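You operate a simulated robot arm through the tools that you are given. There is no shell and no other tool.

Carry out the task below with a simulated two-armed robot. There is one attempt and no reset: what you move stays moved.

Task
Press the white round button three times. Take the wheel block on the top of the island bench and put it away on the top of the set-up table. Open the set-up table drawer, put the thick black wheel on the top of the packing bench away in the inside of the set-up table drawer, then shut the drawer. Any order will do. Set down upright: wheel block.

The check looks at the end state, three seconds after you hand in, the way a careful person would. Anything else that was tipped, shoved, dropped, spilled or broken makes it a failure.

Robot
Two 7-joint arms with fingered hands on one trunk, on a base that moves. Base frame: it is fixed to the floor where the robot stands at the start and does not move with it; the origin is under the middle of the robot, x ahead of it, y to its left, z up. Readings come in mm, degrees, newtons and seconds.
The left shoulder is at the start at [30, 136, 1155], the right one opposite. Each reaches about 1253 mm from its shoulder. Places, roughly: inside of the set-up table drawer [-700, 500, 600]; set-up table drawer [-600, 500, 700]; thick black wheel [-4000, 3000, 750]; top of the set-up table [-800, 500, 800]; wheel block [-2250, 2500, 750]; white round button [500, 100, 1000]. Payload 5 kg a hand.
The TCP of each hand is the grasp point between the finger pads, 42 mm short of the fingertips. In the tool frame z runs along the fingers and y along their closing line. The gripper opens to 208 mm; its body begins 119 mm behind the TCP. The gripper is a hand of 4 fingers: y runs from the thumb to the fingers, the wrist lies at [0, 0, -332] in the tool frame, and closing takes about 1.5 s.
Orientation is that of the tool frame in the base frame, as a unit quaternion [x, y, z, w]. With the fingers straight down and closing along the base's y, the tool's x points along the base's -x, its y along +y and its z along -z.

Tools
- The arms move only by the tool move_arm. It takes "left_steps", "right_steps" or both (then of equal length, played together; a hand with none holds still); each is a list of rows, each a list of 6 numbers: the shift along the tool's x, y, z in units of 30 mm (1.0 is 30 mm), then the turn, a rotation vector about the tool's x, y, z in units of 4 degrees (1.0 is 4 degrees). In form: [[x, y, z, ax, ay, az], ...]. A call has 1 to 20 rows; each row shifts and turns the commanded pose from where the row before left it, along the tool's axes as they then stand. "left_fingers" and "right_fingers" are, for a hand that has rows, the gripper command, from -1 (shut) to 1 (fully open), values between in proportion, set as the call begins (left out, the last holds). A call with a number of a shift or a turn outside -1 to 1 is refused whole. A row lasts 0.2 s, in which the tool goes at most 50 mm and 8.6 degrees; a call with a longer step from one row to the next is refused whole, and so is a gripper value outside its range. A pose out of reach is approached as far as the arm can. The call stops where the force on the tool passes 40 N (or 10 N more than at its start, if that is more) or the arm is blocked; 0.2 s more then pass. Each finger travels about 72 mm/s and halts on what it meets, pressing with about 26 N; the grip force reading is that of the motor and also rises with nothing between the fingers. The clock runs only during rows and for 0.2 s after the last one: add rows that do not move to give the fingers time. The reply holds the time, the measured pose of the TCP, the force on the tool along the base axes, the opening and the grip force, in the units named above and with some noise, with the torque about the TCP (base axes, N m) and any sound that the robot's microphone picked up.
- Cameras (640 x 400 px; columns grow to the right, rows downward): "scene" is now at [23.6, -10.8, 1857.4]; the picture's right is [-0.23, -0.97, 0.00], its down [-0.91, 0.21, -0.36] and it looks along [0.35, -0.08, -0.93] (base axes); focal length 214 px, centre (320, 200). "left" rides on the left gripper at [-101, 0, -145] in its tool frame; the picture's right is [0.00, -1.00, 0.00], its down [0.82, 0.00, -0.57] and it looks along [0.57, 0.00, 0.82] (tool axes); focal length 261 px, centre (320, 200). "right" rides on the right gripper at [101, 0, -145] in its tool frame; the picture's right is [0.00, 1.00, 0.00], its down [-0.82, 0.00, -0.57] and it looks along [-0.57, 0.00, 0.82] (tool axes); focal length 261 px, centre (320, 200). There is no depth. A picture from a camera that has moved, and an enlarged one, comes with that camera's place and axes in the base frame and with its lens.
- get_image(camera): a new picture of that camera. It takes no simulated time.
- move_column(by): moves the trunk up (or, below 0, down) by that many mm; the arms and the scene camera ride with it, the base frame stays. It gives what a move gives, with no picture.
- steer(legs): drives the robot by 1 to 6 legs, each [ahead, left, turn to the left] in mm, mm and degrees, along the robot's own axes; the way and the turn of a leg run together, so that a leg with both is an arc; at most 1500 mm and 180 degrees a leg. The arms and the cameras ride along, it lands a little off, and it stops where it bumps. It gives what a move gives.
- set_fingers(finger1, finger2, finger3, thumb_bend, hand): sets how far each is bent, from 0 (flat) to 1 (curled in); at 0.3 the hand is open as for a grip, at 0.7 the pads meet at the TCP. One left out holds its place. A second passes; each finger stops where it meets its share of the squeeze, and holds until it gets a number again. A gripper value or a shape takes the hand back. It gives what a move gives, with no picture; readings hold the bend of each and the force on the fingers (four entries, about 0 where the hand has none), thumb and palm.
- hand_shape(shape, hand): the hand has 4 fingers and takes this shape, open, in about a second: jaw (thumb against the fingers, like two jaws); tri (thumb and two fingers); tip (a fingertip pinch); poke (one finger out to press); point (the index stretched); flat (the hand flat); cup (the hand cupped); fist (a fist). The gripper value then closes the fingers along that shape, each until it touches; the sizes above hold for jaw. It gives what a move gives, with no picture.
- aim_head(pan, tilt): turns the head with the scene camera to pan (to the left, within 143 degrees either way) and tilt (down, from -29 to 69), counted from straight ahead of the robot. It gives what a move gives.
- close_up(camera, box): a new picture of the part [left, top, right, bottom] of that camera's present view, enlarged. It takes no simulated time.
- finish_job(): hands the job in; it is judged then, once.

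Nothing tells you exact positions but the pictures and the camera data. Unless the task says otherwise, let go and move clear before handing in.

The tools are called after ">>>" by a JSON object that holds its "op" and its "data". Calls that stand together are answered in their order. move_arm: Moves the arms, as the interface text tells. Its arguments: {"type":"object","properties":{"left_steps":{"type":"array","items":{"type":"array","items":{"type":"number"}}},"left_fingers":{"type":"number"},"right_steps":{"type":"array","items":{"type":"array","items":{"type":"number"}}},"right_fingers":{"type":"number"}},"required":[]} The other tools are called the same way: move_column (by) moves the trunk up or down; hand_shape (shape, hand) gives the hand a shape; set_fingers (finger1, finger2, finger3, thumb_bend, hand) moves the fingers one by one; steer (legs) drives the base; aim_head (pan, tilt) turns the head that bears the scene camera; get_image (camera) takes a picture; close_up (camera, box) takes an enlarged picture of a part of a camera's view; finish_job () hands the job in.

At the start:

```text
t: 0.0
left_ee_pos: [512.8, 528.4, 1158.3]
left_tool_rot: [0.0, 1.0, 0.0, 0.0]
left_wrist_force: [0.3, 0.3, -0.6]
left_ft_torque: [-0.01, 0.0, 0.01]
left_gripper_width: 207.9
left_grip_force: 0.0
left_shape: jaw
left_bend: [0.3, 0.3, 0.3, 0.3]
left_finger forces: [0.0, 0.0, 0.1, 0.0, 0.1, 0.0]
right_ee_pos: [651.0, 23.0, 1168.0]
right_tool_rot: [0.0, 1.0, 0.0, 0.0]
right_wrist_force: [0.6, 0.0, -0.3]
right_ft_torque: [-0.01, -0.03, 0.0]
right_gripper_width: 208.0
right_grip_force: 0.0
right_shape: jaw
right_bend: [0.3, 0.3, 0.3, 0.3]
right_finger forces: [0.0, 0.0, 0.1, 0.1, 0.0, 0.0]
trunk travel left (down, up): [-175.0, 315.0]
robot x, y, heading: [-0.4, 0.6, 0.3]
head pan, tilt (commanded): [-13.2, 68.8]
```

scene: 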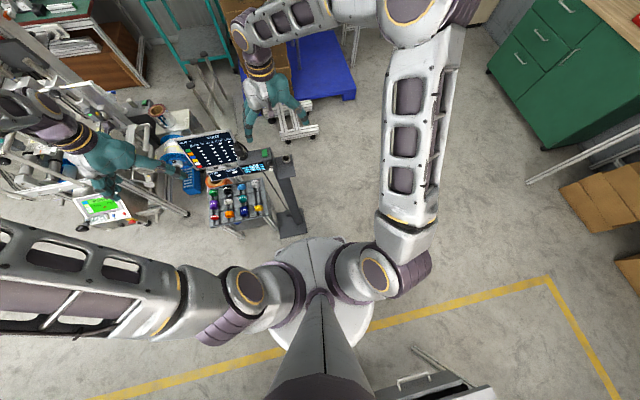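
right: 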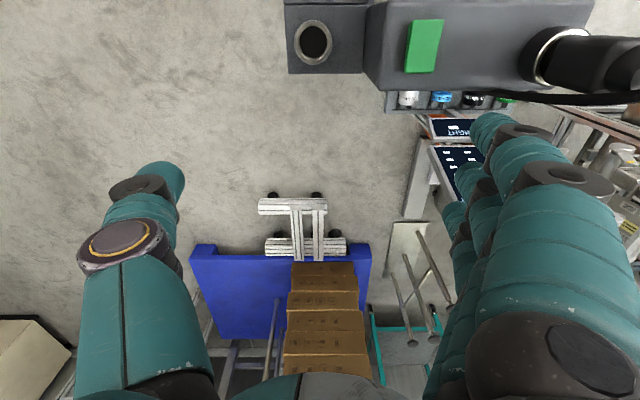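
left: 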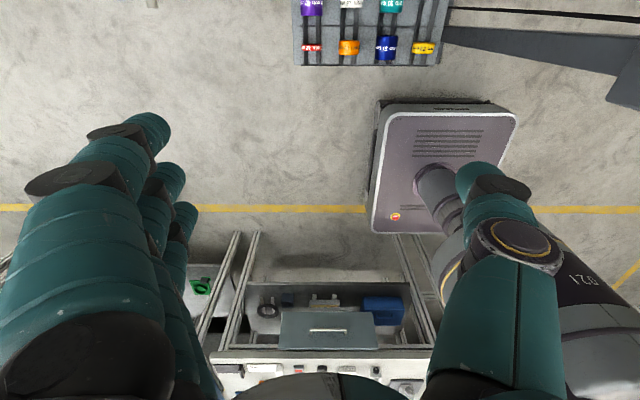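

I see a control panel with buttons in front of the robot and work furniture around it. I'll look closely at the panel to find the white round button first.

>>> {"op": "close_up", "data": {"camera": "scene", "box": [140, 100, 340, 240]}}

>>> {"op": "close_up", "data": {"camera": "left", "box": [200, 0, 480, 175]}}

>>> {"op": "close_up", "data": {"camera": "right", "box": [280, 0, 640, 225]}}

```text
2.86 times, centred on (240, 170) of scene
camera zoom: at [23.6, -10.8, 1857.4], right [-0.23, -0.97, 0.0], down [-0.91, 0.21, -0.36], along [0.35, -0.08, -0.93], focal length 613 px, centre (549, 286)
```

zoom: 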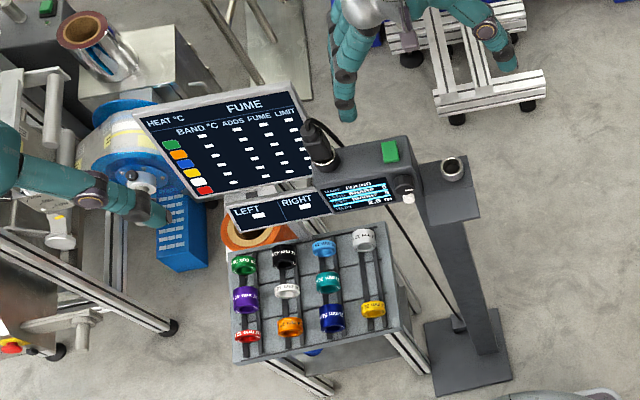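

```text
2.29 times, centred on (340, 88) of left
camera zoom: at [614.8, 529.6, 1303.8], right [0.0, -1.0, 0.0], down [-0.82, 0.0, 0.57], along [-0.57, 0.0, -0.82], focal length 596 px, centre (274, 457)
```

zoom: 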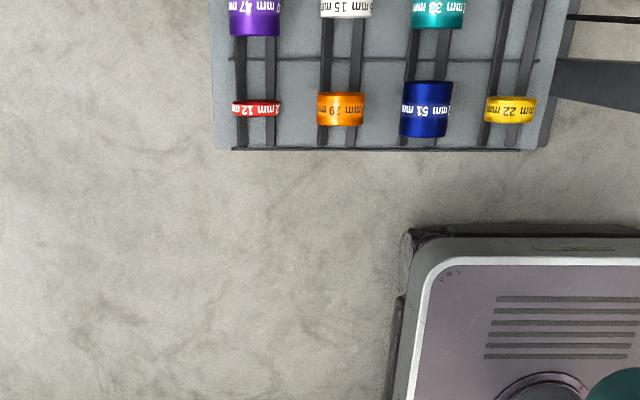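

```text
1.78 times, centred on (460, 112) of right
camera zoom: at [550.8, 24.4, 1314.6], right [0.0, 1.0, 0.0], down [0.82, 0.0, 0.57], along [0.57, 0.0, -0.82], focal length 463 px, centre (71, 356)
```

zoom: 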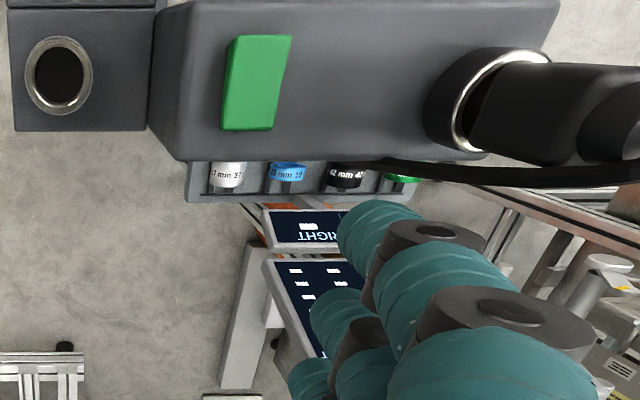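

The console post stands ahead with a screen facing the robot; the white round button seems to be on its front face, right of the screen. I'll zoom in on it.

>>> {"op": "close_up", "data": {"camera": "scene", "box": [225, 130, 305, 180]}}

>>> {"op": "aim_head", "data": {"pan": 0, "tilt": 45}}

>>> {"op": "get_image", "data": {"camera": "scene"}}

```text
8.00 times, centred on (265, 155) of scene
camera zoom: at [23.6, -10.8, 1857.4], right [-0.23, -0.97, 0.0], down [-0.91, 0.21, -0.36], along [0.35, -0.08, -0.93], focal length 1716 px, centre (760, 560)
```

zoom: 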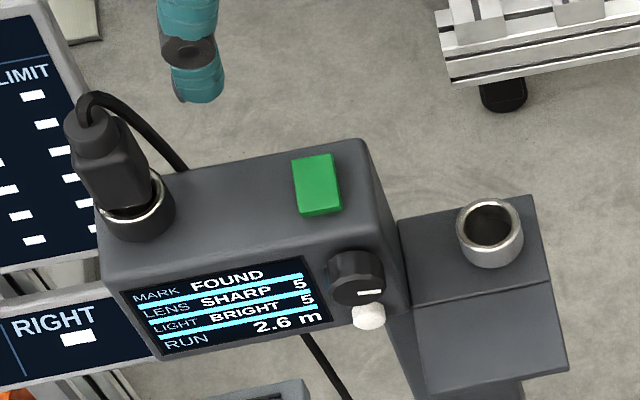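

```text
t: 0.9
left_ee_pos: [512.7, 528.8, 1158.7]
left_tool_rot: [0.001, 1.0, -0.001, 0.0]
left_wrist_force: [-0.1, 0.4, 0.7]
left_ft_torque: [0.0, 0.0, 0.01]
left_gripper_width: 207.9
left_grip_force: 0.1
left_shape: jaw
left_bend: [0.3, 0.3, 0.3, 0.3]
left_finger forces: [0.0, 0.0, 0.1, 0.0, 0.1, 0.0]
right_ee_pos: [651.0, 23.5, 1168.4]
right_tool_rot: [-0.001, 1.0, 0.0, 0.0]
right_wrist_force: [0.5, 0.2, -0.2]
right_ft_torque: [0.0, 0.0, 0.02]
right_gripper_width: 207.8
right_grip_force: 0.1
right_shape: jaw
right_bend: [0.3, 0.3, 0.3, 0.3]
right_finger forces: [0.1, 0.0, 0.0, 0.1, 0.0, 0.0]
trunk travel left (down, up): [-175.0, 315.0]
robot x, y, heading: [-3.1, -2.3, 0.3]
head pan, tilt (commanded): [0.0, 45.0]
```

```text
taken
camera scene: at [50.4, 1.8, 1886.2], right [0.0, -1.0, 0.0], down [-0.71, 0.0, -0.71], along [0.71, 0.0, -0.71], focal length 214 px, centre (320, 200)
```

scene: 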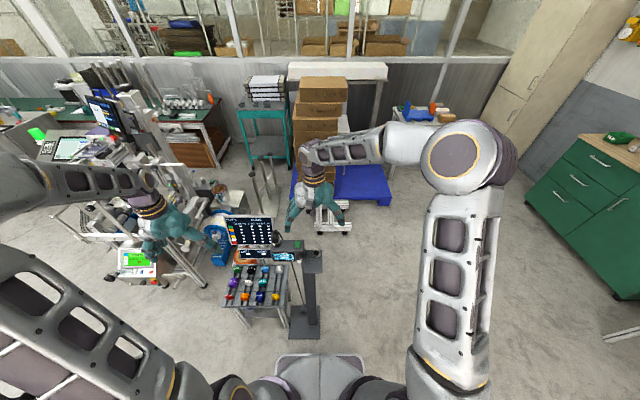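

The white button is a small cap just below a black knob on the console's front face. I'll zoom in from the new head pose to triangulate it.

>>> {"op": "close_up", "data": {"camera": "scene", "box": [264, 230, 328, 270]}}

>>> {"op": "get_image", "data": {"camera": "left"}}

```text
10.00 times, centred on (296, 250) of scene
camera zoom: at [50.4, 1.8, 1886.2], right [0.0, -1.0, 0.0], down [-0.71, 0.0, -0.71], along [0.71, 0.0, -0.71], focal length 2145 px, centre (560, -300)
```

zoom: 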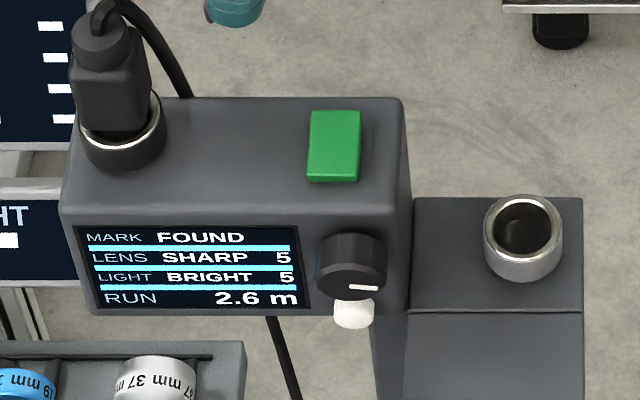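

```text
taken
camera left: at [614.9, 529.6, 1303.9], right [0.0, -1.0, 0.0], down [-0.82, 0.0, 0.57], along [-0.57, 0.0, -0.82], focal length 261 px, centre (320, 200)
```

left: 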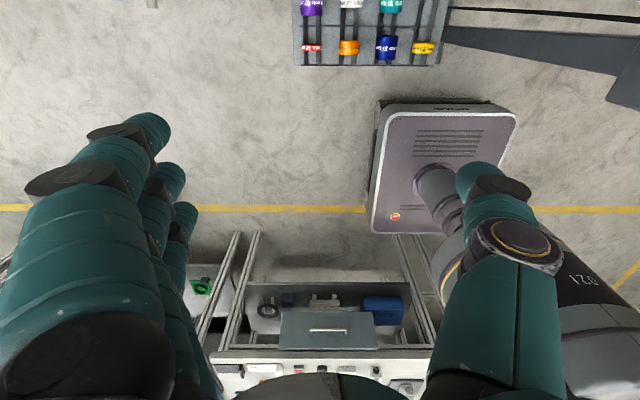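

The button triangulates to roughly x≈515–530, y≈95, z≈1045. Before moving, I'll survey the room with the head.

>>> {"op": "aim_head", "data": {"pan": 140, "tilt": 40}}

>>> {"op": "get_image", "data": {"camera": "scene"}}

>>> {"op": "aim_head", "data": {"pan": 140, "tilt": 10}}

>>> {"op": "get_image", "data": {"camera": "scene"}}

>>> {"op": "aim_head", "data": {"pan": -140, "tilt": 40}}

>>> {"op": "get_image", "data": {"camera": "scene"}}

>>> {"op": "aim_head", "data": {"pan": 80, "tilt": 30}}

>>> {"op": "get_image", "data": {"camera": "scene"}}

```text
t: 3.1
left_ee_pos: [513.4, 527.7, 1158.5]
left_tool_rot: [0.0, 1.0, 0.0, 0.0]
left_wrist_force: [-0.2, 0.0, -0.7]
left_ft_torque: [0.01, -0.05, 0.01]
left_gripper_width: 207.9
left_grip_force: 0.1
left_shape: jaw
left_bend: [0.3, 0.3, 0.3, 0.3]
left_finger forces: [0.0, 0.1, 0.0, 0.0, 0.1, 0.0]
right_ee_pos: [650.9, 22.8, 1170.0]
right_tool_rot: [0.0, 1.0, 0.001, -0.001]
right_wrist_force: [0.2, 0.2, 0.6]
right_ft_torque: [0.0, -0.03, 0.02]
right_gripper_width: 207.6
right_grip_force: 0.1
right_shape: jaw
right_bend: [0.3, 0.3, 0.3, 0.3]
right_finger forces: [0.0, 0.0, 0.0, 0.0, 0.1, 0.0]
trunk travel left (down, up): [-175.0, 315.0]
robot x, y, heading: [-0.5, -0.4, 0.1]
head pan, tilt (commanded): [140.0, 40.0]
```

```text
taken
camera scene: at [-96.0, 56.6, 1893.5], right [0.64, 0.77, 0.0], down [0.49, -0.41, -0.77], along [-0.59, 0.49, -0.64], focal length 214 px, centre (320, 200)
```

scene: 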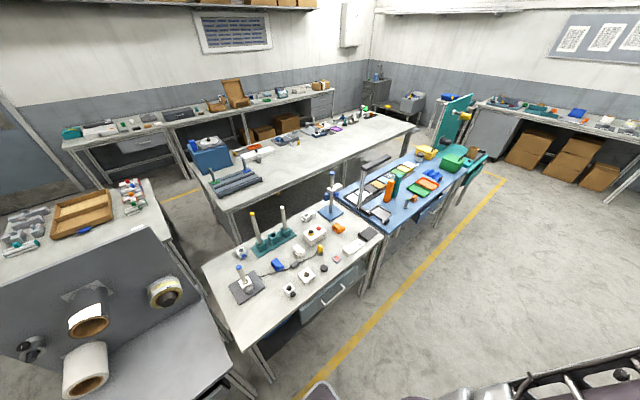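

```text
t: 4.1
left_ee_pos: [513.3, 528.6, 1158.6]
left_tool_rot: [0.0, 1.0, 0.0, -0.001]
left_wrist_force: [-1.1, -0.5, 0.0]
left_ft_torque: [0.01, -0.01, 0.0]
left_gripper_width: 208.1
left_grip_force: 0.2
left_shape: jaw
left_bend: [0.3, 0.3, 0.3, 0.3]
left_finger forces: [0.0, 0.0, 0.0, 0.1, 0.0, 0.1]
right_ee_pos: [651.7, 22.3, 1169.3]
right_tool_rot: [0.001, 1.0, -0.001, 0.0]
right_wrist_force: [1.2, 0.1, 0.5]
right_ft_torque: [0.01, 0.02, -0.02]
right_gripper_width: 207.7
right_grip_force: 0.0
right_shape: jaw
right_bend: [0.3, 0.3, 0.3, 0.3]
right_finger forces: [0.0, 0.0, 0.0, 0.0, 0.0, 0.0]
trunk travel left (down, up): [-175.0, 315.0]
robot x, y, heading: [0.5, -1.8, -0.1]
head pan, tilt (commanded): [140.0, 10.0]
```

```text
taken
camera scene: at [-102.1, 61.7, 1941.1], right [0.64, 0.77, 0.0], down [0.13, -0.11, -0.98], along [-0.75, 0.63, -0.17], focal length 214 px, centre (320, 200)
```

scene: 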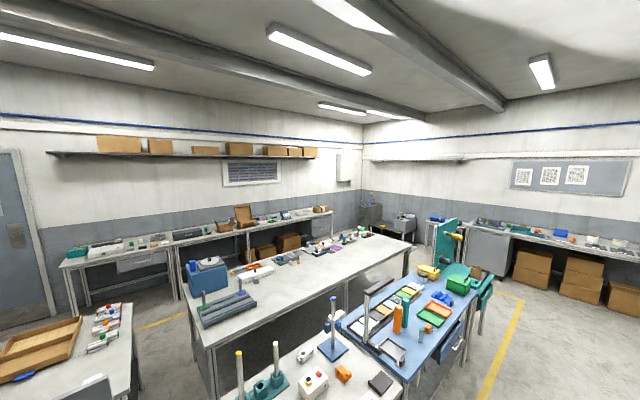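

```text
t: 7.9
left_ee_pos: [512.3, 528.8, 1159.8]
left_tool_rot: [0.0, 1.0, 0.0, 0.0]
left_wrist_force: [0.0, -0.6, -0.1]
left_ft_torque: [0.02, -0.01, 0.02]
left_gripper_width: 207.7
left_grip_force: 0.0
left_shape: jaw
left_bend: [0.3, 0.3, 0.3, 0.3]
left_finger forces: [0.0, 0.0, 0.1, 0.0, 0.0, 0.1]
right_ee_pos: [651.5, 22.7, 1169.4]
right_tool_rot: [0.0, 1.0, -0.001, 0.0]
right_wrist_force: [-0.5, 0.2, -0.1]
right_ft_torque: [-0.01, 0.02, 0.01]
right_gripper_width: 207.8
right_grip_force: 0.1
right_shape: jaw
right_bend: [0.3, 0.3, 0.3, 0.3]
right_finger forces: [0.1, 0.0, 0.0, 0.0, 0.0, 0.1]
trunk travel left (down, up): [-175.0, 315.0]
robot x, y, heading: [-1.2, 2.1, -0.0]
head pan, tilt (commanded): [-140.0, 40.0]
```

```text
taken
camera scene: at [-96.0, -52.8, 1893.5], right [-0.64, 0.77, 0.0], down [0.49, 0.41, -0.77], along [-0.59, -0.49, -0.64], focal length 214 px, centre (320, 200)
```

scene: 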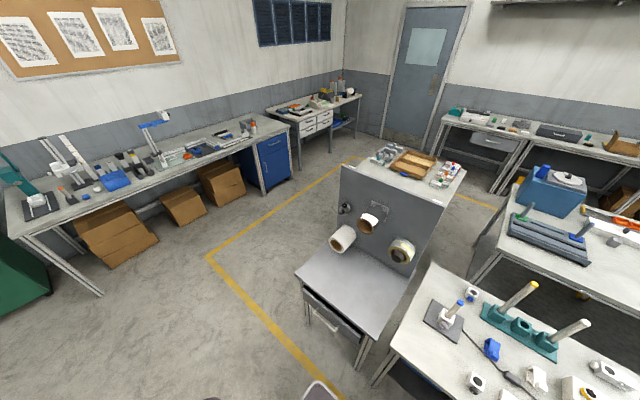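

```text
t: 11.1
left_ee_pos: [512.7, 528.6, 1159.1]
left_tool_rot: [0.0, 1.0, 0.0, 0.0]
left_wrist_force: [-0.2, 0.5, 1.1]
left_ft_torque: [-0.02, -0.02, -0.01]
left_gripper_width: 207.7
left_grip_force: 0.1
left_shape: jaw
left_bend: [0.3, 0.3, 0.3, 0.3]
left_finger forces: [0.0, 0.0, 0.0, 0.0, 0.1, 0.0]
right_ee_pos: [651.6, 22.3, 1168.6]
right_tool_rot: [0.001, 1.0, 0.0, 0.0]
right_wrist_force: [-0.5, -0.5, 0.2]
right_ft_torque: [-0.02, 0.0, -0.02]
right_gripper_width: 207.6
right_grip_force: 0.1
right_shape: jaw
right_bend: [0.3, 0.3, 0.3, 0.3]
right_finger forces: [0.1, 0.0, 0.1, 0.0, 0.0, 0.0]
trunk travel left (down, up): [-175.0, 315.0]
robot x, y, heading: [3.9, -1.3, -0.0]
head pan, tilt (commanded): [80.0, 30.0]
```

```text
taken
camera scene: at [-15.1, 91.0, 1908.9], right [0.98, -0.17, 0.0], down [-0.09, -0.49, -0.87], along [0.15, 0.85, -0.5], focal length 214 px, centre (320, 200)
```

scene: 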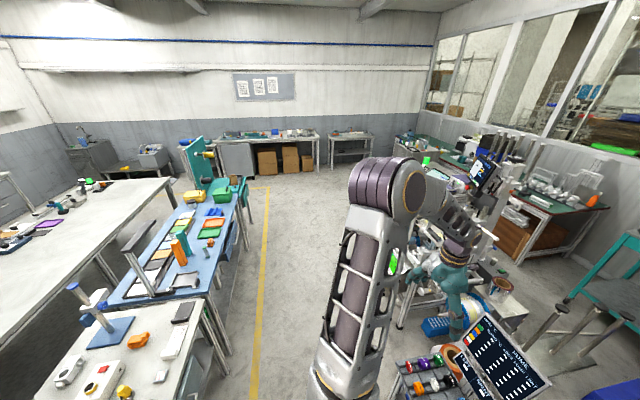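

The set-up table lies behind-left of me with its drawer facing me (+x), the island bench is beyond it and the packing bench is along the far wall. I'll raise the right hand clear of the console and shape the left hand for poking.

>>> {"op": "move_arm", "data": {"right_steps": [[0, 0, -1, 0, 0, 0], [0, 0, -1, 0, 0, 0], [0, 0, -1, 0, 0, 0], [0, 0, -1, 0, 0, 0]]}}

>>> {"op": "hand_shape", "data": {"shape": "poke", "hand": "left"}}

>>> {"op": "get_image", "data": {"camera": "left"}}

>>> {"op": "get_image", "data": {"camera": "right"}}

```text
t: 12.1
left_ee_pos: [512.7, 528.5, 1158.7]
left_tool_rot: [0.0, 1.0, 0.0, 0.0]
left_wrist_force: [-0.2, -0.2, -0.3]
left_ft_torque: [-0.01, -0.05, -0.02]
left_gripper_width: 207.9
left_grip_force: 0.1
left_shape: jaw
left_bend: [0.3, 0.3, 0.3, 0.3]
left_finger forces: [0.0, 0.0, 0.0, 0.1, 0.0, 0.0]
right_ee_pos: [649.7, 23.4, 1288.7]
right_tool_rot: [0.0, 1.0, 0.0, -0.001]
right_wrist_force: [-0.8, 0.5, 0.1]
right_ft_torque: [-0.04, -0.07, 0.01]
right_gripper_width: 207.7
right_grip_force: 0.2
right_shape: jaw
right_bend: [0.3, 0.3, 0.3, 0.3]
right_finger forces: [0.0, 0.1, 0.1, 0.0, 0.0, 0.0]
trunk travel left (down, up): [-175.0, 315.0]
robot x, y, heading: [-1.3, 4.5, 0.2]
head pan, tilt (commanded): [80.0, 30.0]
```

```text
t: 13.0
left_ee_pos: [513.8, 528.4, 1158.4]
left_tool_rot: [0.0, 1.0, 0.0, 0.001]
left_wrist_force: [0.3, -0.7, -0.4]
left_ft_torque: [-0.02, 0.0, -0.02]
left_gripper_width: 0.0
left_grip_force: 0.0
left_shape: poke
left_bend: [1.0, 1.0, 1.0, 0.45]
left_finger forces: [0.1, 0.1, 0.1, 0.0, 0.1, 0.0]
right_ee_pos: [650.7, 24.2, 1288.1]
right_tool_rot: [0.0, 1.0, 0.0, 0.0]
right_wrist_force: [0.1, -0.6, 0.1]
right_ft_torque: [-0.02, 0.0, -0.01]
right_gripper_width: 207.9
right_grip_force: 0.0
right_shape: jaw
right_bend: [0.3, 0.3, 0.3, 0.3]
right_finger forces: [0.1, 0.0, 0.1, 0.0, 0.0, 0.0]
trunk travel left (down, up): [-175.0, 315.0]
robot x, y, heading: [-0.3, 0.2, -0.0]
head pan, tilt (commanded): [80.0, 30.0]
```

```text
taken
camera left: at [614.7, 529.6, 1303.9], right [0.0, -1.0, 0.0], down [-0.82, 0.0, 0.57], along [-0.57, 0.0, -0.82], focal length 261 px, centre (320, 200)
```

left: 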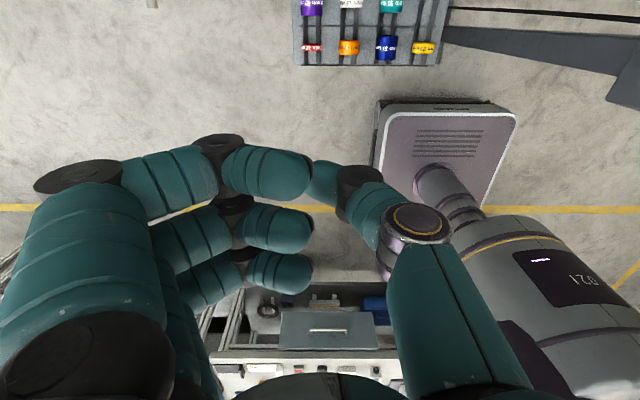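

```text
taken
camera right: at [550.2, 24.7, 1434.2], right [0.0, 1.0, 0.0], down [0.82, 0.0, 0.57], along [0.57, 0.0, -0.82], focal length 261 px, centre (320, 200)
```

right: 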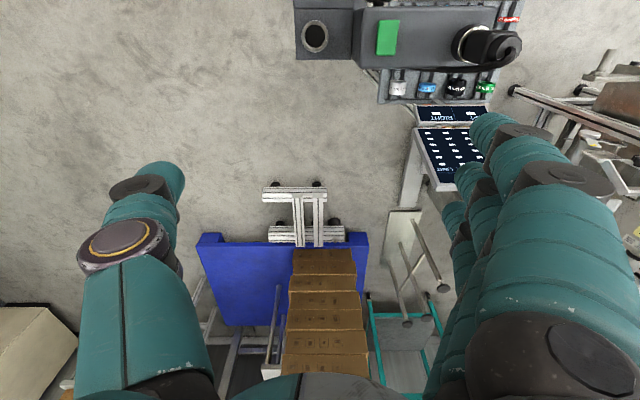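

The poke shape curls all fingers and leaves the thumb out; I'll check how the "point" shape looks.

>>> {"op": "hand_shape", "data": {"shape": "point", "hand": "left"}}

>>> {"op": "get_image", "data": {"camera": "left"}}

```text
t: 13.9
left_ee_pos: [513.6, 528.3, 1158.7]
left_tool_rot: [0.0, 1.0, 0.0, 0.0]
left_wrist_force: [0.5, 0.2, 0.0]
left_ft_torque: [-0.02, 0.01, -0.05]
left_gripper_width: 201.9
left_grip_force: 0.2
left_shape: point
left_bend: [0.7, 1.0, 1.0, 0.93]
left_finger forces: [0.0, 0.1, 0.0, 0.0, 0.1, 0.1]
right_ee_pos: [651.2, 23.0, 1288.1]
right_tool_rot: [0.001, 1.0, 0.0, 0.0]
right_wrist_force: [0.3, 0.0, 0.6]
right_ft_torque: [-0.02, -0.01, 0.01]
right_gripper_width: 207.8
right_grip_force: 0.1
right_shape: jaw
right_bend: [0.3, 0.3, 0.3, 0.3]
right_finger forces: [0.0, 0.0, 0.0, 0.0, 0.0, 0.1]
trunk travel left (down, up): [-175.0, 315.0]
robot x, y, heading: [-3.0, 1.9, -0.0]
head pan, tilt (commanded): [80.0, 30.0]
```

```text
taken
camera left: at [614.8, 529.6, 1303.9], right [0.0, -1.0, 0.0], down [-0.82, 0.0, 0.57], along [-0.57, 0.0, -0.82], focal length 261 px, centre (320, 200)
```

left: 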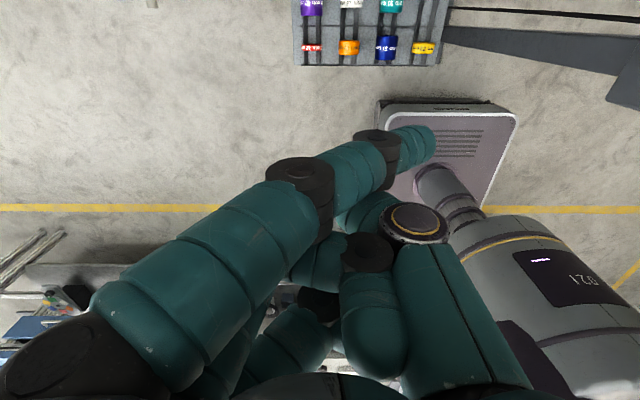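

The fingers appear mid-motion; I'll give them time and look again.

>>> {"op": "move_arm", "data": {"left_steps": [[0, 0, 0, 0, 0, 0], [0, 0, 0, 0, 0, 0], [0, 0, 0, 0, 0, 0], [0, 0, 0, 0, 0, 0]]}}

>>> {"op": "get_image", "data": {"camera": "left"}}

```text
t: 14.9
left_ee_pos: [512.9, 527.8, 1158.5]
left_tool_rot: [0.0, 1.0, 0.0, 0.0]
left_wrist_force: [-0.7, 0.2, 0.2]
left_ft_torque: [-0.04, -0.02, 0.0]
left_gripper_width: 201.9
left_grip_force: 0.1
left_shape: point
left_bend: [0.7, 1.0, 1.0, 0.53]
left_finger forces: [0.0, 0.0, 0.0, 0.0, 0.0, 0.0]
right_ee_pos: [650.5, 23.6, 1288.5]
right_tool_rot: [0.0, 1.0, 0.0, 0.0]
right_wrist_force: [0.2, 0.0, 0.1]
right_ft_torque: [0.03, -0.03, 0.01]
right_gripper_width: 207.8
right_grip_force: 0.0
right_shape: jaw
right_bend: [0.3, 0.3, 0.3, 0.3]
right_finger forces: [0.0, 0.0, 0.1, 0.0, 0.0, 0.0]
trunk travel left (down, up): [-175.0, 315.0]
robot x, y, heading: [-3.2, 0.3, 0.1]
head pan, tilt (commanded): [80.0, 30.0]
```

```text
taken
camera left: at [614.8, 529.6, 1303.9], right [0.0, -1.0, 0.0], down [-0.82, 0.0, 0.57], along [-0.57, 0.0, -0.82], focal length 261 px, centre (320, 200)
```

left: 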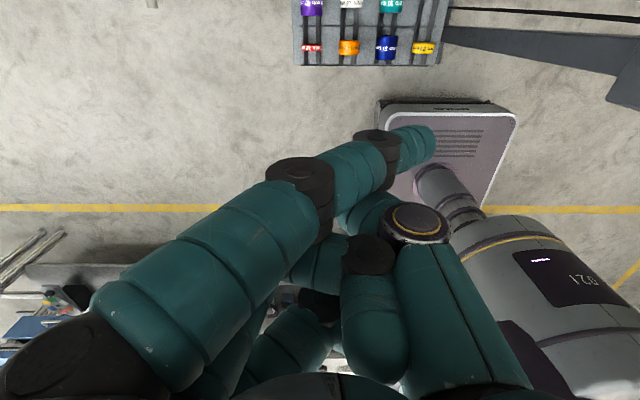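

I'll give the poke shape more time to see its final form.

>>> {"op": "hand_shape", "data": {"shape": "poke", "hand": "left"}}

>>> {"op": "move_arm", "data": {"left_steps": [[0, 0, 0, 0, 0, 0], [0, 0, 0, 0, 0, 0], [0, 0, 0, 0, 0, 0], [0, 0, 0, 0, 0, 0], [0, 0, 0, 0, 0, 0]]}}

>>> {"op": "get_image", "data": {"camera": "left"}}

```text
t: 15.8
left_ee_pos: [512.9, 528.3, 1159.3]
left_tool_rot: [-0.001, 1.0, 0.0, -0.001]
left_wrist_force: [-0.2, -0.1, 0.5]
left_ft_torque: [0.02, 0.02, 0.02]
left_gripper_width: 0.1
left_grip_force: 0.0
left_shape: poke
left_bend: [1.0, 1.0, 1.0, 0.45]
left_finger forces: [0.0, 0.0, 0.1, 0.0, 0.0, 0.0]
right_ee_pos: [650.5, 22.5, 1288.5]
right_tool_rot: [0.0, 1.0, 0.0, 0.0]
right_wrist_force: [1.2, -0.2, -0.4]
right_ft_torque: [0.03, 0.02, 0.01]
right_gripper_width: 208.1
right_grip_force: 0.0
right_shape: jaw
right_bend: [0.3, 0.3, 0.3, 0.3]
right_finger forces: [0.1, 0.1, 0.0, 0.0, 0.0, 0.0]
trunk travel left (down, up): [-175.0, 315.0]
robot x, y, heading: [2.5, 2.8, 0.0]
head pan, tilt (commanded): [80.0, 30.0]
```

```text
t: 17.0
left_ee_pos: [513.4, 527.9, 1158.4]
left_tool_rot: [0.001, 1.0, 0.0, 0.0]
left_wrist_force: [-0.6, 0.2, -0.3]
left_ft_torque: [0.0, 0.02, 0.01]
left_gripper_width: 0.2
left_grip_force: 0.2
left_shape: poke
left_bend: [1.0, 1.0, 1.0, 0.45]
left_finger forces: [0.0, 0.0, 0.0, 0.1, 0.0, 0.0]
right_ee_pos: [650.2, 22.5, 1289.9]
right_tool_rot: [0.0, 1.0, 0.0, -0.001]
right_wrist_force: [-0.4, 0.6, -0.1]
right_ft_torque: [0.0, -0.04, 0.04]
right_gripper_width: 207.5
right_grip_force: 0.0
right_shape: jaw
right_bend: [0.3, 0.3, 0.3, 0.3]
right_finger forces: [0.1, 0.1, 0.0, 0.0, 0.0, 0.0]
trunk travel left (down, up): [-175.0, 315.0]
robot x, y, heading: [-3.2, -1.3, 0.1]
head pan, tilt (commanded): [80.0, 30.0]
```

```text
taken
camera left: at [614.8, 529.6, 1303.9], right [0.0, -1.0, 0.0], down [-0.82, 0.0, 0.57], along [-0.57, 0.0, -0.82], focal length 261 px, centre (320, 200)
```

left: 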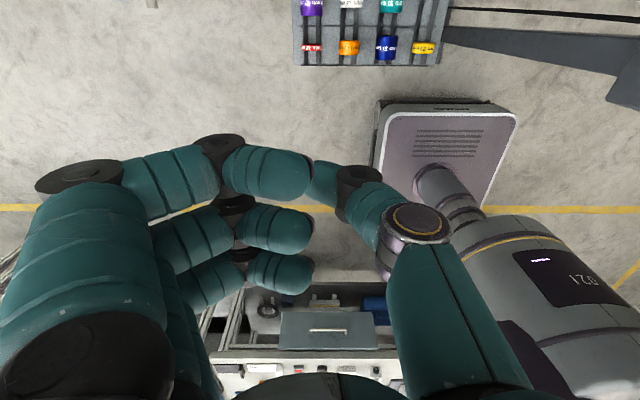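

Poke just makes a curled fist with no protruding finger. I'll straighten finger1 alone and see.

>>> {"op": "set_fingers", "data": {"hand": "left", "finger1": 0.1, "finger2": 1.0, "finger3": 1.0, "thumb_bend": 0.9}}

>>> {"op": "get_image", "data": {"camera": "left"}}

```text
t: 18.0
left_ee_pos: [513.6, 529.1, 1158.5]
left_tool_rot: [0.001, 1.0, -0.001, 0.0]
left_wrist_force: [0.1, 0.0, 0.4]
left_ft_torque: [-0.04, -0.02, 0.03]
left_gripper_width: 129.2
left_grip_force: 0.0
left_shape: fingers
left_bend: [0.1, 1.0, 1.0, 0.84]
left_finger forces: [0.0, 0.0, 0.0, 0.0, 0.0, 0.1]
right_ee_pos: [649.8, 23.4, 1289.3]
right_tool_rot: [-0.001, 1.0, 0.0, 0.0]
right_wrist_force: [0.6, 0.1, -0.3]
right_ft_torque: [-0.02, 0.0, 0.01]
right_gripper_width: 207.8
right_grip_force: 0.0
right_shape: jaw
right_bend: [0.3, 0.3, 0.3, 0.3]
right_finger forces: [0.0, 0.0, 0.0, 0.0, 0.0, 0.0]
trunk travel left (down, up): [-175.0, 315.0]
robot x, y, heading: [0.3, -3.9, 0.2]
head pan, tilt (commanded): [80.0, 30.0]
```

```text
taken
camera left: at [614.8, 529.6, 1303.9], right [0.0, -1.0, 0.0], down [-0.82, 0.0, 0.57], along [-0.57, 0.0, -0.82], focal length 261 px, centre (320, 200)
```

left: 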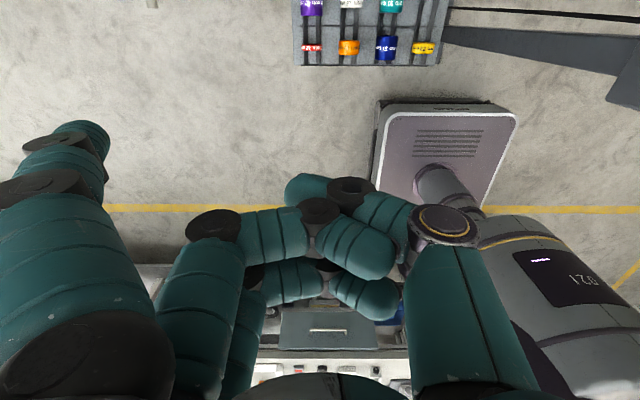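

Finger1 can be extended alone, sticking out beyond the other curled fingers. I'll back the base up a little for room and view the console again straight ahead.

>>> {"op": "steer", "data": {"legs": [[-130, 0, 0]]}}

>>> {"op": "set_fingers", "data": {"hand": "left", "finger1": 0.3, "finger2": 1.0, "finger3": 1.0, "thumb_bend": 0.9}}

>>> {"op": "aim_head", "data": {"pan": 0, "tilt": 50}}

>>> {"op": "get_image", "data": {"camera": "left"}}

>>> {"op": "get_image", "data": {"camera": "scene"}}

```text
t: 19.3
left_ee_pos: [378.8, 528.3, 1159.6]
left_tool_rot: [0.0, 1.0, 0.0, 0.0]
left_wrist_force: [-1.0, 0.4, 1.3]
left_ft_torque: [-0.02, -0.14, -0.03]
left_gripper_width: 129.1
left_grip_force: 0.0
left_shape: fingers
left_bend: [0.1, 1.0, 1.0, 0.84]
left_finger forces: [0.0, 0.0, 0.0, 0.0, 0.0, 0.0]
right_ee_pos: [514.9, 22.1, 1289.3]
right_tool_rot: [0.0, 1.0, 0.0, 0.001]
right_wrist_force: [-1.4, 0.7, 0.4]
right_ft_torque: [-0.04, -0.15, 0.02]
right_gripper_width: 207.9
right_grip_force: 0.1
right_shape: jaw
right_bend: [0.3, 0.3, 0.3, 0.3]
right_finger forces: [0.1, 0.1, 0.1, 0.0, 0.0, 0.0]
trunk travel left (down, up): [-175.0, 315.0]
robot x, y, heading: [-134.8, 0.5, 0.2]
head pan, tilt (commanded): [80.0, 30.0]
```

```text
t: 20.3
left_ee_pos: [378.6, 528.1, 1159.5]
left_tool_rot: [0.001, 1.0, 0.0, -0.001]
left_wrist_force: [-0.3, 0.3, 0.8]
left_ft_torque: [-0.01, -0.03, -0.02]
left_gripper_width: 100.5
left_grip_force: 0.2
left_shape: fingers
left_bend: [0.3, 1.0, 1.0, 0.83]
left_finger forces: [0.1, 0.0, 0.1, 0.0, 0.0, 0.0]
right_ee_pos: [516.0, 22.6, 1288.9]
right_tool_rot: [0.001, 1.0, 0.0, 0.0]
right_wrist_force: [-1.2, 0.2, -0.4]
right_ft_torque: [0.02, -0.04, -0.01]
right_gripper_width: 207.6
right_grip_force: 0.2
right_shape: jaw
right_bend: [0.3, 0.3, 0.3, 0.3]
right_finger forces: [0.0, 0.0, 0.0, 0.0, 0.0, 0.0]
trunk travel left (down, up): [-175.0, 315.0]
robot x, y, heading: [-133.2, -0.9, -0.2]
head pan, tilt (commanded): [80.0, 30.0]
```

```text
t: 21.8
left_ee_pos: [381.5, 528.4, 1159.4]
left_tool_rot: [0.001, 1.0, 0.0, 0.0]
left_wrist_force: [-0.1, -0.7, -0.1]
left_ft_torque: [-0.04, 0.0, 0.01]
left_gripper_width: 100.6
left_grip_force: 0.0
left_shape: fingers
left_bend: [0.3, 1.0, 1.0, 0.83]
left_finger forces: [0.0, 0.0, 0.1, 0.0, 0.1, 0.0]
right_ee_pos: [515.5, 22.0, 1288.8]
right_tool_rot: [0.001, 1.0, 0.001, 0.0]
right_wrist_force: [-0.1, -0.5, -0.3]
right_ft_torque: [0.01, 0.06, -0.02]
right_gripper_width: 208.0
right_grip_force: 0.1
right_shape: jaw
right_bend: [0.3, 0.3, 0.3, 0.3]
right_finger forces: [0.1, 0.0, 0.1, 0.1, 0.0, 0.1]
trunk travel left (down, up): [-175.0, 315.0]
robot x, y, heading: [-132.3, 0.1, -0.2]
head pan, tilt (commanded): [0.0, 50.0]
```

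```text
taken
camera left: at [481.6, 529.0, 1304.0], right [0.0, -1.0, 0.0], down [-0.82, 0.0, 0.57], along [-0.57, 0.0, -0.82], focal length 261 px, centre (320, 200)
```

left: 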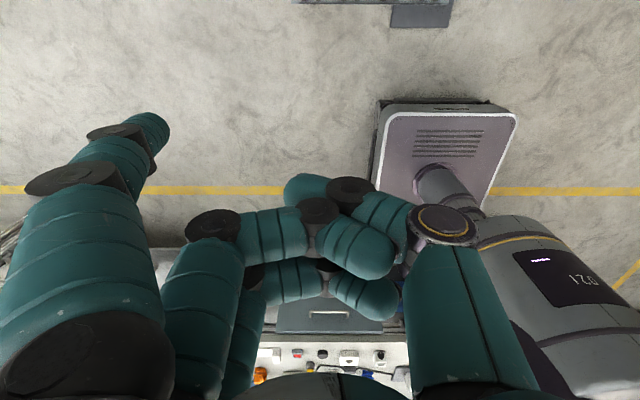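

```text
taken
camera scene: at [-87.8, 2.0, 1879.3], right [0.0, -1.0, 0.0], down [-0.77, 0.0, -0.64], along [0.64, 0.0, -0.77], focal length 214 px, centre (320, 200)
```

scene: 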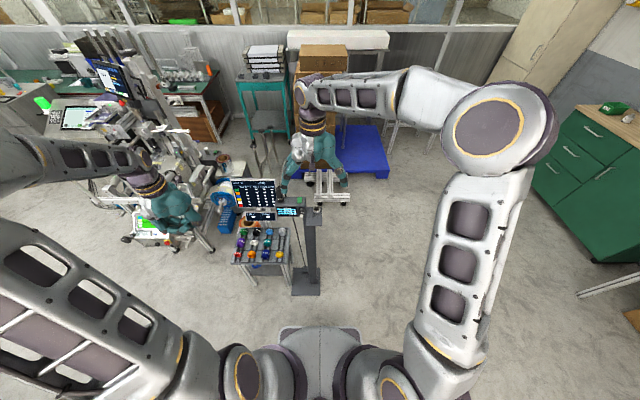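

The left hand now has finger1 extended. I'll pitch the left hand forward so its fingers point at +x.

>>> {"op": "move_arm", "data": {"left_steps": [[-0.5, 0, 0, 0, -1, 0], [-0.5, 0, 0, 0, -1, 0], [-0.5, 0, 0, 0, -1, 0], [-0.5, 0, 0, 0, -1, 0], [0, 0, 0, 0, -1, 0], [0, 0, 0, 0, -1, 0], [0, 0, 0, 0, -1, 0], [0, 0, 0, 0, -1, 0], [0, 0, 0, 0, -1, 0], [0, 0, 0, 0, -1, 0], [0, 0, 0, 0, -1, 0], [0, 0, 0, 0, -1, 0], [0, 0, 0, 0, -1, 0], [0, 0, 0, 0, -1, 0], [0, 0, 0, 0, -1, 0], [0, 0, 0, 0, -1, 0], [0, 0, 0, 0, -1, 0], [0, 0, 0, 0, -1, 0], [0, 0, 0, 0, -1, 0], [0, 0, 0, 0, -1, 0]]}}

>>> {"op": "move_arm", "data": {"left_steps": [[0, 0, 0, 0, -1, 0], [0, 0, 0, 0, -1, 0], [0, 0, 0, 0, -0.5, 0]]}}

>>> {"op": "get_image", "data": {"camera": "left"}}

>>> {"op": "get_image", "data": {"camera": "scene"}}

```text
t: 26.0
left_ee_pos: [440.3, 519.7, 1162.9]
left_tool_rot: [0.001, 0.802, -0.017, 0.598]
left_wrist_force: [-0.2, -0.2, 0.0]
left_ft_torque: [-0.01, 0.0, -0.03]
left_gripper_width: 100.5
left_grip_force: 0.1
left_shape: fingers
left_bend: [0.3, 1.0, 1.0, 0.83]
left_finger forces: [0.0, 0.0, 0.0, 0.0, 0.0, 0.0]
left hand out of reach, approached as far as the arm can: row 10, 12
right_ee_pos: [516.1, 23.8, 1289.4]
right_tool_rot: [0.0, 1.0, -0.001, 0.001]
right_wrist_force: [0.4, 0.7, -0.2]
right_ft_torque: [-0.05, 0.0, -0.02]
right_gripper_width: 207.9
right_grip_force: 0.0
right_shape: jaw
right_bend: [0.3, 0.3, 0.3, 0.3]
right_finger forces: [0.1, 0.0, 0.1, 0.0, 0.0, 0.0]
trunk travel left (down, up): [-175.0, 315.0]
robot x, y, heading: [-132.0, 0.0, -0.1]
head pan, tilt (commanded): [0.0, 50.0]
```

```text
t: 26.8
left_ee_pos: [440.8, 517.3, 1164.1]
left_tool_rot: [-0.001, 0.747, -0.016, 0.665]
left_wrist_force: [0.8, -0.5, -0.3]
left_ft_torque: [-0.02, -0.03, -0.02]
left_gripper_width: 100.8
left_grip_force: 0.0
left_shape: fingers
left_bend: [0.3, 1.0, 1.0, 0.83]
left_finger forces: [0.0, 0.1, 0.1, 0.1, 0.1, 0.0]
right_ee_pos: [516.2, 23.0, 1288.8]
right_tool_rot: [0.002, 1.0, 0.0, 0.0]
right_wrist_force: [0.3, -0.1, 0.0]
right_ft_torque: [-0.02, 0.02, 0.0]
right_gripper_width: 207.7
right_grip_force: 0.2
right_shape: jaw
right_bend: [0.3, 0.3, 0.3, 0.3]
right_finger forces: [0.0, 0.0, 0.0, 0.0, 0.0, 0.0]
trunk travel left (down, up): [-175.0, 315.0]
robot x, y, heading: [-133.4, -0.1, -0.3]
head pan, tilt (commanded): [0.0, 50.0]
```

```text
taken
camera left: at [309.5, 524.8, 1281.5], right [-0.02, -1.0, 0.03], down [-0.66, -0.01, -0.75], along [0.75, -0.04, -0.66], focal length 261 px, centre (320, 200)
```

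left: 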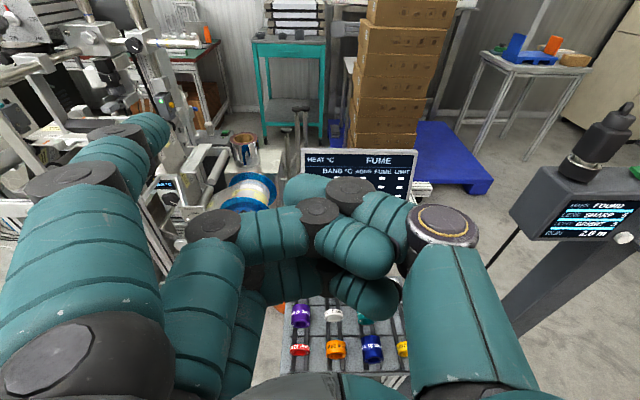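

```text
taken
camera scene: at [-87.6, 2.3, 1879.3], right [0.0, -1.0, 0.0], down [-0.77, 0.0, -0.64], along [0.64, 0.0, -0.77], focal length 214 px, centre (320, 200)
```

scene: 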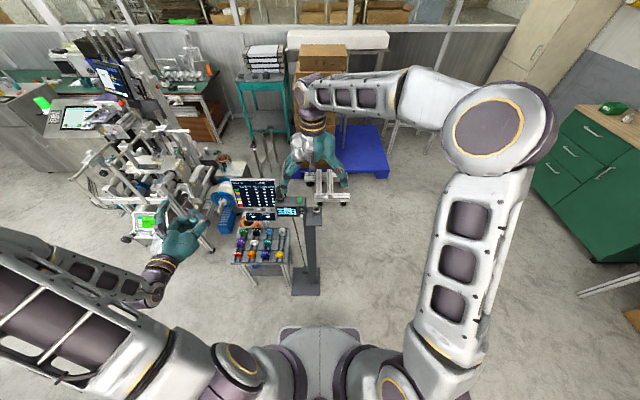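

The hand camera now shows the console from the front, button at the right edge of the view. I'll shift the hand right for a better look.

>>> {"op": "move_arm", "data": {"left_steps": [[0, -1, 0, 0, -0.4, 0], [0, -1, 0, 0, -0.4, 0], [0, -1, 0, 0, -0.4, 0], [0, -1, 0, 0, -0.4, 0], [0, -1, 0, 0, 0, 0], [0, -1, 0, 0, 0, 0]]}}

>>> {"op": "get_image", "data": {"camera": "left"}}

```text
t: 28.2
left_ee_pos: [469.7, 366.8, 1141.8]
left_tool_rot: [0.0, 0.708, -0.016, 0.706]
left_wrist_force: [1.1, -0.1, -0.8]
left_ft_torque: [0.0, 0.01, 0.02]
left_gripper_width: 100.6
left_grip_force: 0.0
left_shape: fingers
left_bend: [0.3, 1.0, 1.0, 0.83]
left_finger forces: [0.0, 0.0, 0.0, 0.0, 0.0, 0.0]
left hand out of reach, approached as far as the arm can: row 4, 5, 6
right_ee_pos: [517.0, 22.5, 1288.1]
right_tool_rot: [0.0, 1.0, 0.0, -0.002]
right_wrist_force: [1.0, -0.2, -0.1]
right_ft_torque: [0.04, 0.09, 0.01]
right_gripper_width: 207.8
right_grip_force: 0.1
right_shape: jaw
right_bend: [0.3, 0.3, 0.3, 0.3]
right_finger forces: [0.0, 0.1, 0.1, 0.1, 0.0, 0.0]
trunk travel left (down, up): [-175.0, 315.0]
robot x, y, heading: [-131.0, -0.5, -0.0]
head pan, tilt (commanded): [0.0, 50.0]
```

```text
taken
camera left: at [326.2, 373.4, 1243.6], right [-0.02, -1.0, 0.03], down [-0.58, -0.01, -0.82], along [0.82, -0.03, -0.57], focal length 261 px, centre (320, 200)
```

left: 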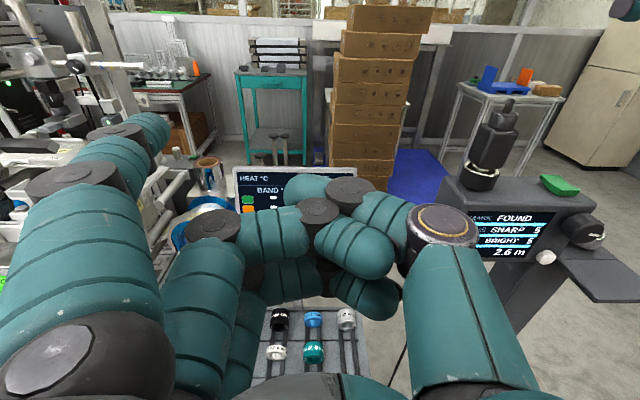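

The console is now well in view but the arm is folded at its limit. I'll zoom in to measure the button from this viewpoint.

>>> {"op": "close_up", "data": {"camera": "left", "box": [440, 90, 640, 290]}}

```text
2.00 times, centred on (540, 190) of left
camera zoom: at [326.2, 373.4, 1243.6], right [-0.02, -1.0, 0.03], down [-0.58, -0.01, -0.82], along [0.82, -0.03, -0.57], focal length 521 px, centre (-120, 220)
```

zoom: 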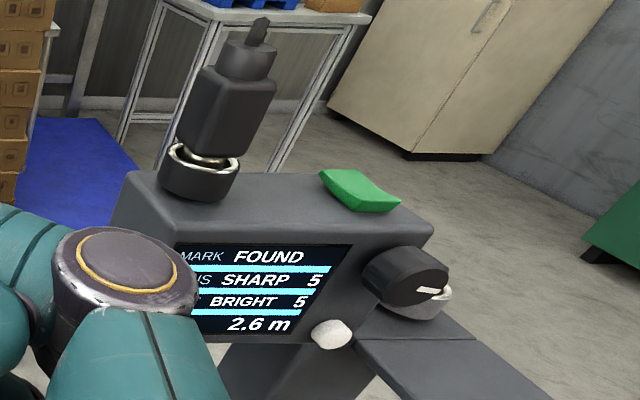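

Triangulating both views puts the white button at about (534, 94, 1014), below the knob at z≈1065. I'll raise the trunk to unfold the left arm, then bring the finger in front of the button.

>>> {"op": "move_column", "data": {"by": 200}}

>>> {"op": "move_arm", "data": {"left_steps": [[0, 0, -0.8, 0, 0, 0], [0.9, -0.9, 0, 0, 0, 0], [0.9, -0.9, 0, 0, 0, 0], [0.9, -0.9, 0, 0, 0, 0], [0.9, -0.9, 0, 0, 0, 0], [0.9, -0.9, 0, 0, 0, 0]]}}

>>> {"op": "get_image", "data": {"camera": "left"}}

>>> {"op": "get_image", "data": {"camera": "scene"}}

```text
t: 30.4
left_ee_pos: [468.3, 366.3, 1341.2]
left_tool_rot: [-0.002, 0.709, -0.017, 0.705]
left_wrist_force: [0.7, -0.1, -0.8]
left_ft_torque: [0.0, -0.05, 0.0]
left_gripper_width: 100.5
left_grip_force: 0.1
left_shape: fingers
left_bend: [0.3, 1.0, 1.0, 0.83]
left_finger forces: [0.1, 0.0, 0.0, 0.0, 0.0, 0.0]
right_ee_pos: [516.8, 21.6, 1487.6]
right_tool_rot: [0.001, 1.0, 0.0, 0.0]
right_wrist_force: [-0.4, 0.1, 0.7]
right_ft_torque: [-0.02, 0.0, 0.0]
right_gripper_width: 207.8
right_grip_force: 0.1
right_shape: jaw
right_bend: [0.3, 0.3, 0.3, 0.3]
right_finger forces: [0.0, 0.0, 0.0, 0.0, 0.1, 0.0]
trunk travel left (down, up): [-375.0, 115.0]
robot x, y, heading: [-135.8, -2.0, -0.2]
head pan, tilt (commanded): [0.0, 50.0]
```

```text
t: 31.8
left_ee_pos: [452.4, 235.1, 1203.5]
left_tool_rot: [-0.001, 0.708, -0.017, 0.706]
left_wrist_force: [0.4, 0.1, 0.1]
left_ft_torque: [0.01, 0.02, 0.01]
left_gripper_width: 100.5
left_grip_force: 0.1
left_shape: fingers
left_bend: [0.3, 1.0, 1.0, 0.83]
left_finger forces: [0.0, 0.1, 0.0, 0.0, 0.0, 0.1]
left hand out of reach, approached as far as the arm can: row 1
right_ee_pos: [516.8, 23.6, 1488.5]
right_tool_rot: [0.001, 1.0, 0.0, 0.0]
right_wrist_force: [-1.2, -0.2, 0.0]
right_ft_torque: [0.01, -0.02, 0.0]
right_gripper_width: 208.1
right_grip_force: 0.0
right_shape: jaw
right_bend: [0.3, 0.3, 0.3, 0.3]
right_finger forces: [0.0, 0.1, 0.0, 0.1, 0.0, 0.1]
trunk travel left (down, up): [-375.0, 115.0]
robot x, y, heading: [-136.1, -2.0, -0.3]
head pan, tilt (commanded): [0.0, 50.0]
```

```text
taken
camera left: at [308.9, 242.4, 1304.7], right [-0.02, -1.0, 0.03], down [-0.57, -0.01, -0.82], along [0.82, -0.04, -0.57], focal length 261 px, centre (320, 200)
```

left: 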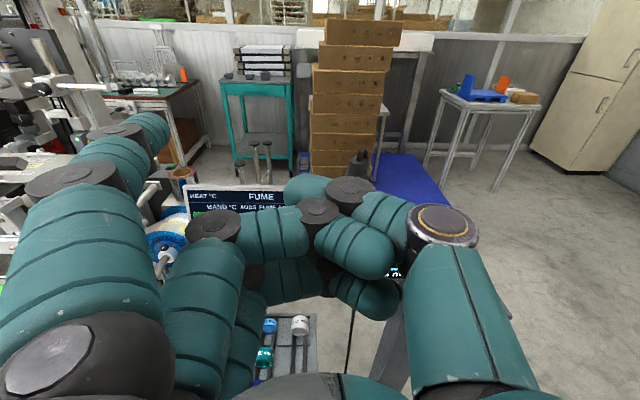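

```text
taken
camera scene: at [-87.6, 2.1, 2079.3], right [0.0, -1.0, 0.0], down [-0.77, 0.0, -0.64], along [0.64, 0.0, -0.77], focal length 214 px, centre (320, 200)
```

scene: 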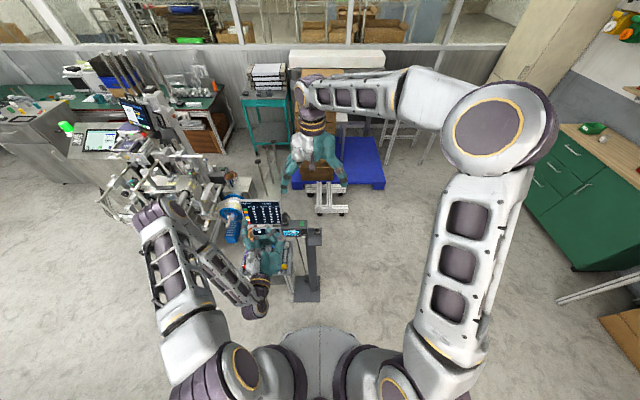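

The left hand is moving freely now; I'll continue to the staging point in front of the button.

>>> {"op": "move_arm", "data": {"left_steps": [[0.86, -0.947, 0, 0, 0, 0], [0.86, -0.947, 0, 0, 0, 0], [0.86, -0.947, 0, 0, 0, 0], [0.86, -0.947, 0, 0, 0, 0], [0.86, -0.947, 0, 0, 0, 0], [0.86, -0.947, 0, 0, 0, 0], [0.86, -0.947, 0, 0, 0, 0], [0.86, -0.947, 0, 0, 0, 0], [0.86, -0.947, 0, 0, 0, 0]]}}

>>> {"op": "get_image", "data": {"camera": "left"}}

>>> {"op": "close_up", "data": {"camera": "scene", "box": [220, 190, 380, 290]}}

```text
t: 33.8
left_ee_pos: [443.1, -23.5, 975.1]
left_tool_rot: [-0.002, 0.708, -0.016, 0.706]
left_wrist_force: [0.6, -0.5, -0.4]
left_ft_torque: [-0.03, -0.01, 0.04]
left_gripper_width: 100.9
left_grip_force: 0.0
left_shape: fingers
left_bend: [0.3, 1.0, 1.0, 0.83]
left_finger forces: [0.1, 0.0, 0.1, 0.0, 0.0, 0.0]
right_ee_pos: [515.9, 21.9, 1488.7]
right_tool_rot: [0.0, 1.0, 0.001, 0.0]
right_wrist_force: [0.0, -1.0, -0.1]
right_ft_torque: [0.09, -0.05, 0.02]
right_gripper_width: 207.6
right_grip_force: 0.0
right_shape: jaw
right_bend: [0.3, 0.3, 0.3, 0.3]
right_finger forces: [0.0, 0.0, 0.0, 0.0, 0.1, 0.1]
trunk travel left (down, up): [-375.0, 115.0]
robot x, y, heading: [-130.7, -2.3, 0.1]
head pan, tilt (commanded): [0.0, 50.0]
```

```text
taken
camera left: at [298.5, -17.5, 1077.2], right [-0.02, -1.0, 0.03], down [-0.57, -0.01, -0.82], along [0.82, -0.03, -0.57], focal length 261 px, centre (320, 200)
```

left: 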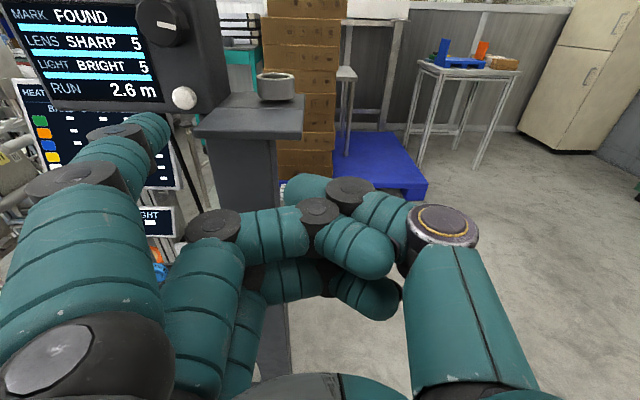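

```text
4.00 times, centred on (300, 240) of scene
camera zoom: at [-87.7, 0.4, 2079.3], right [0.0, -1.0, 0.0], down [-0.77, 0.0, -0.64], along [0.64, 0.0, -0.77], focal length 858 px, centre (400, 40)
```

zoom: 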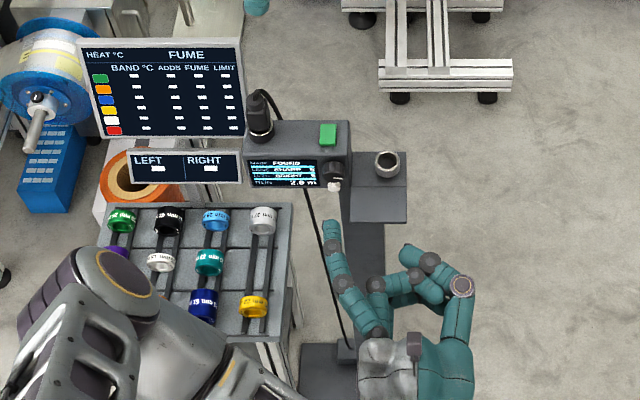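

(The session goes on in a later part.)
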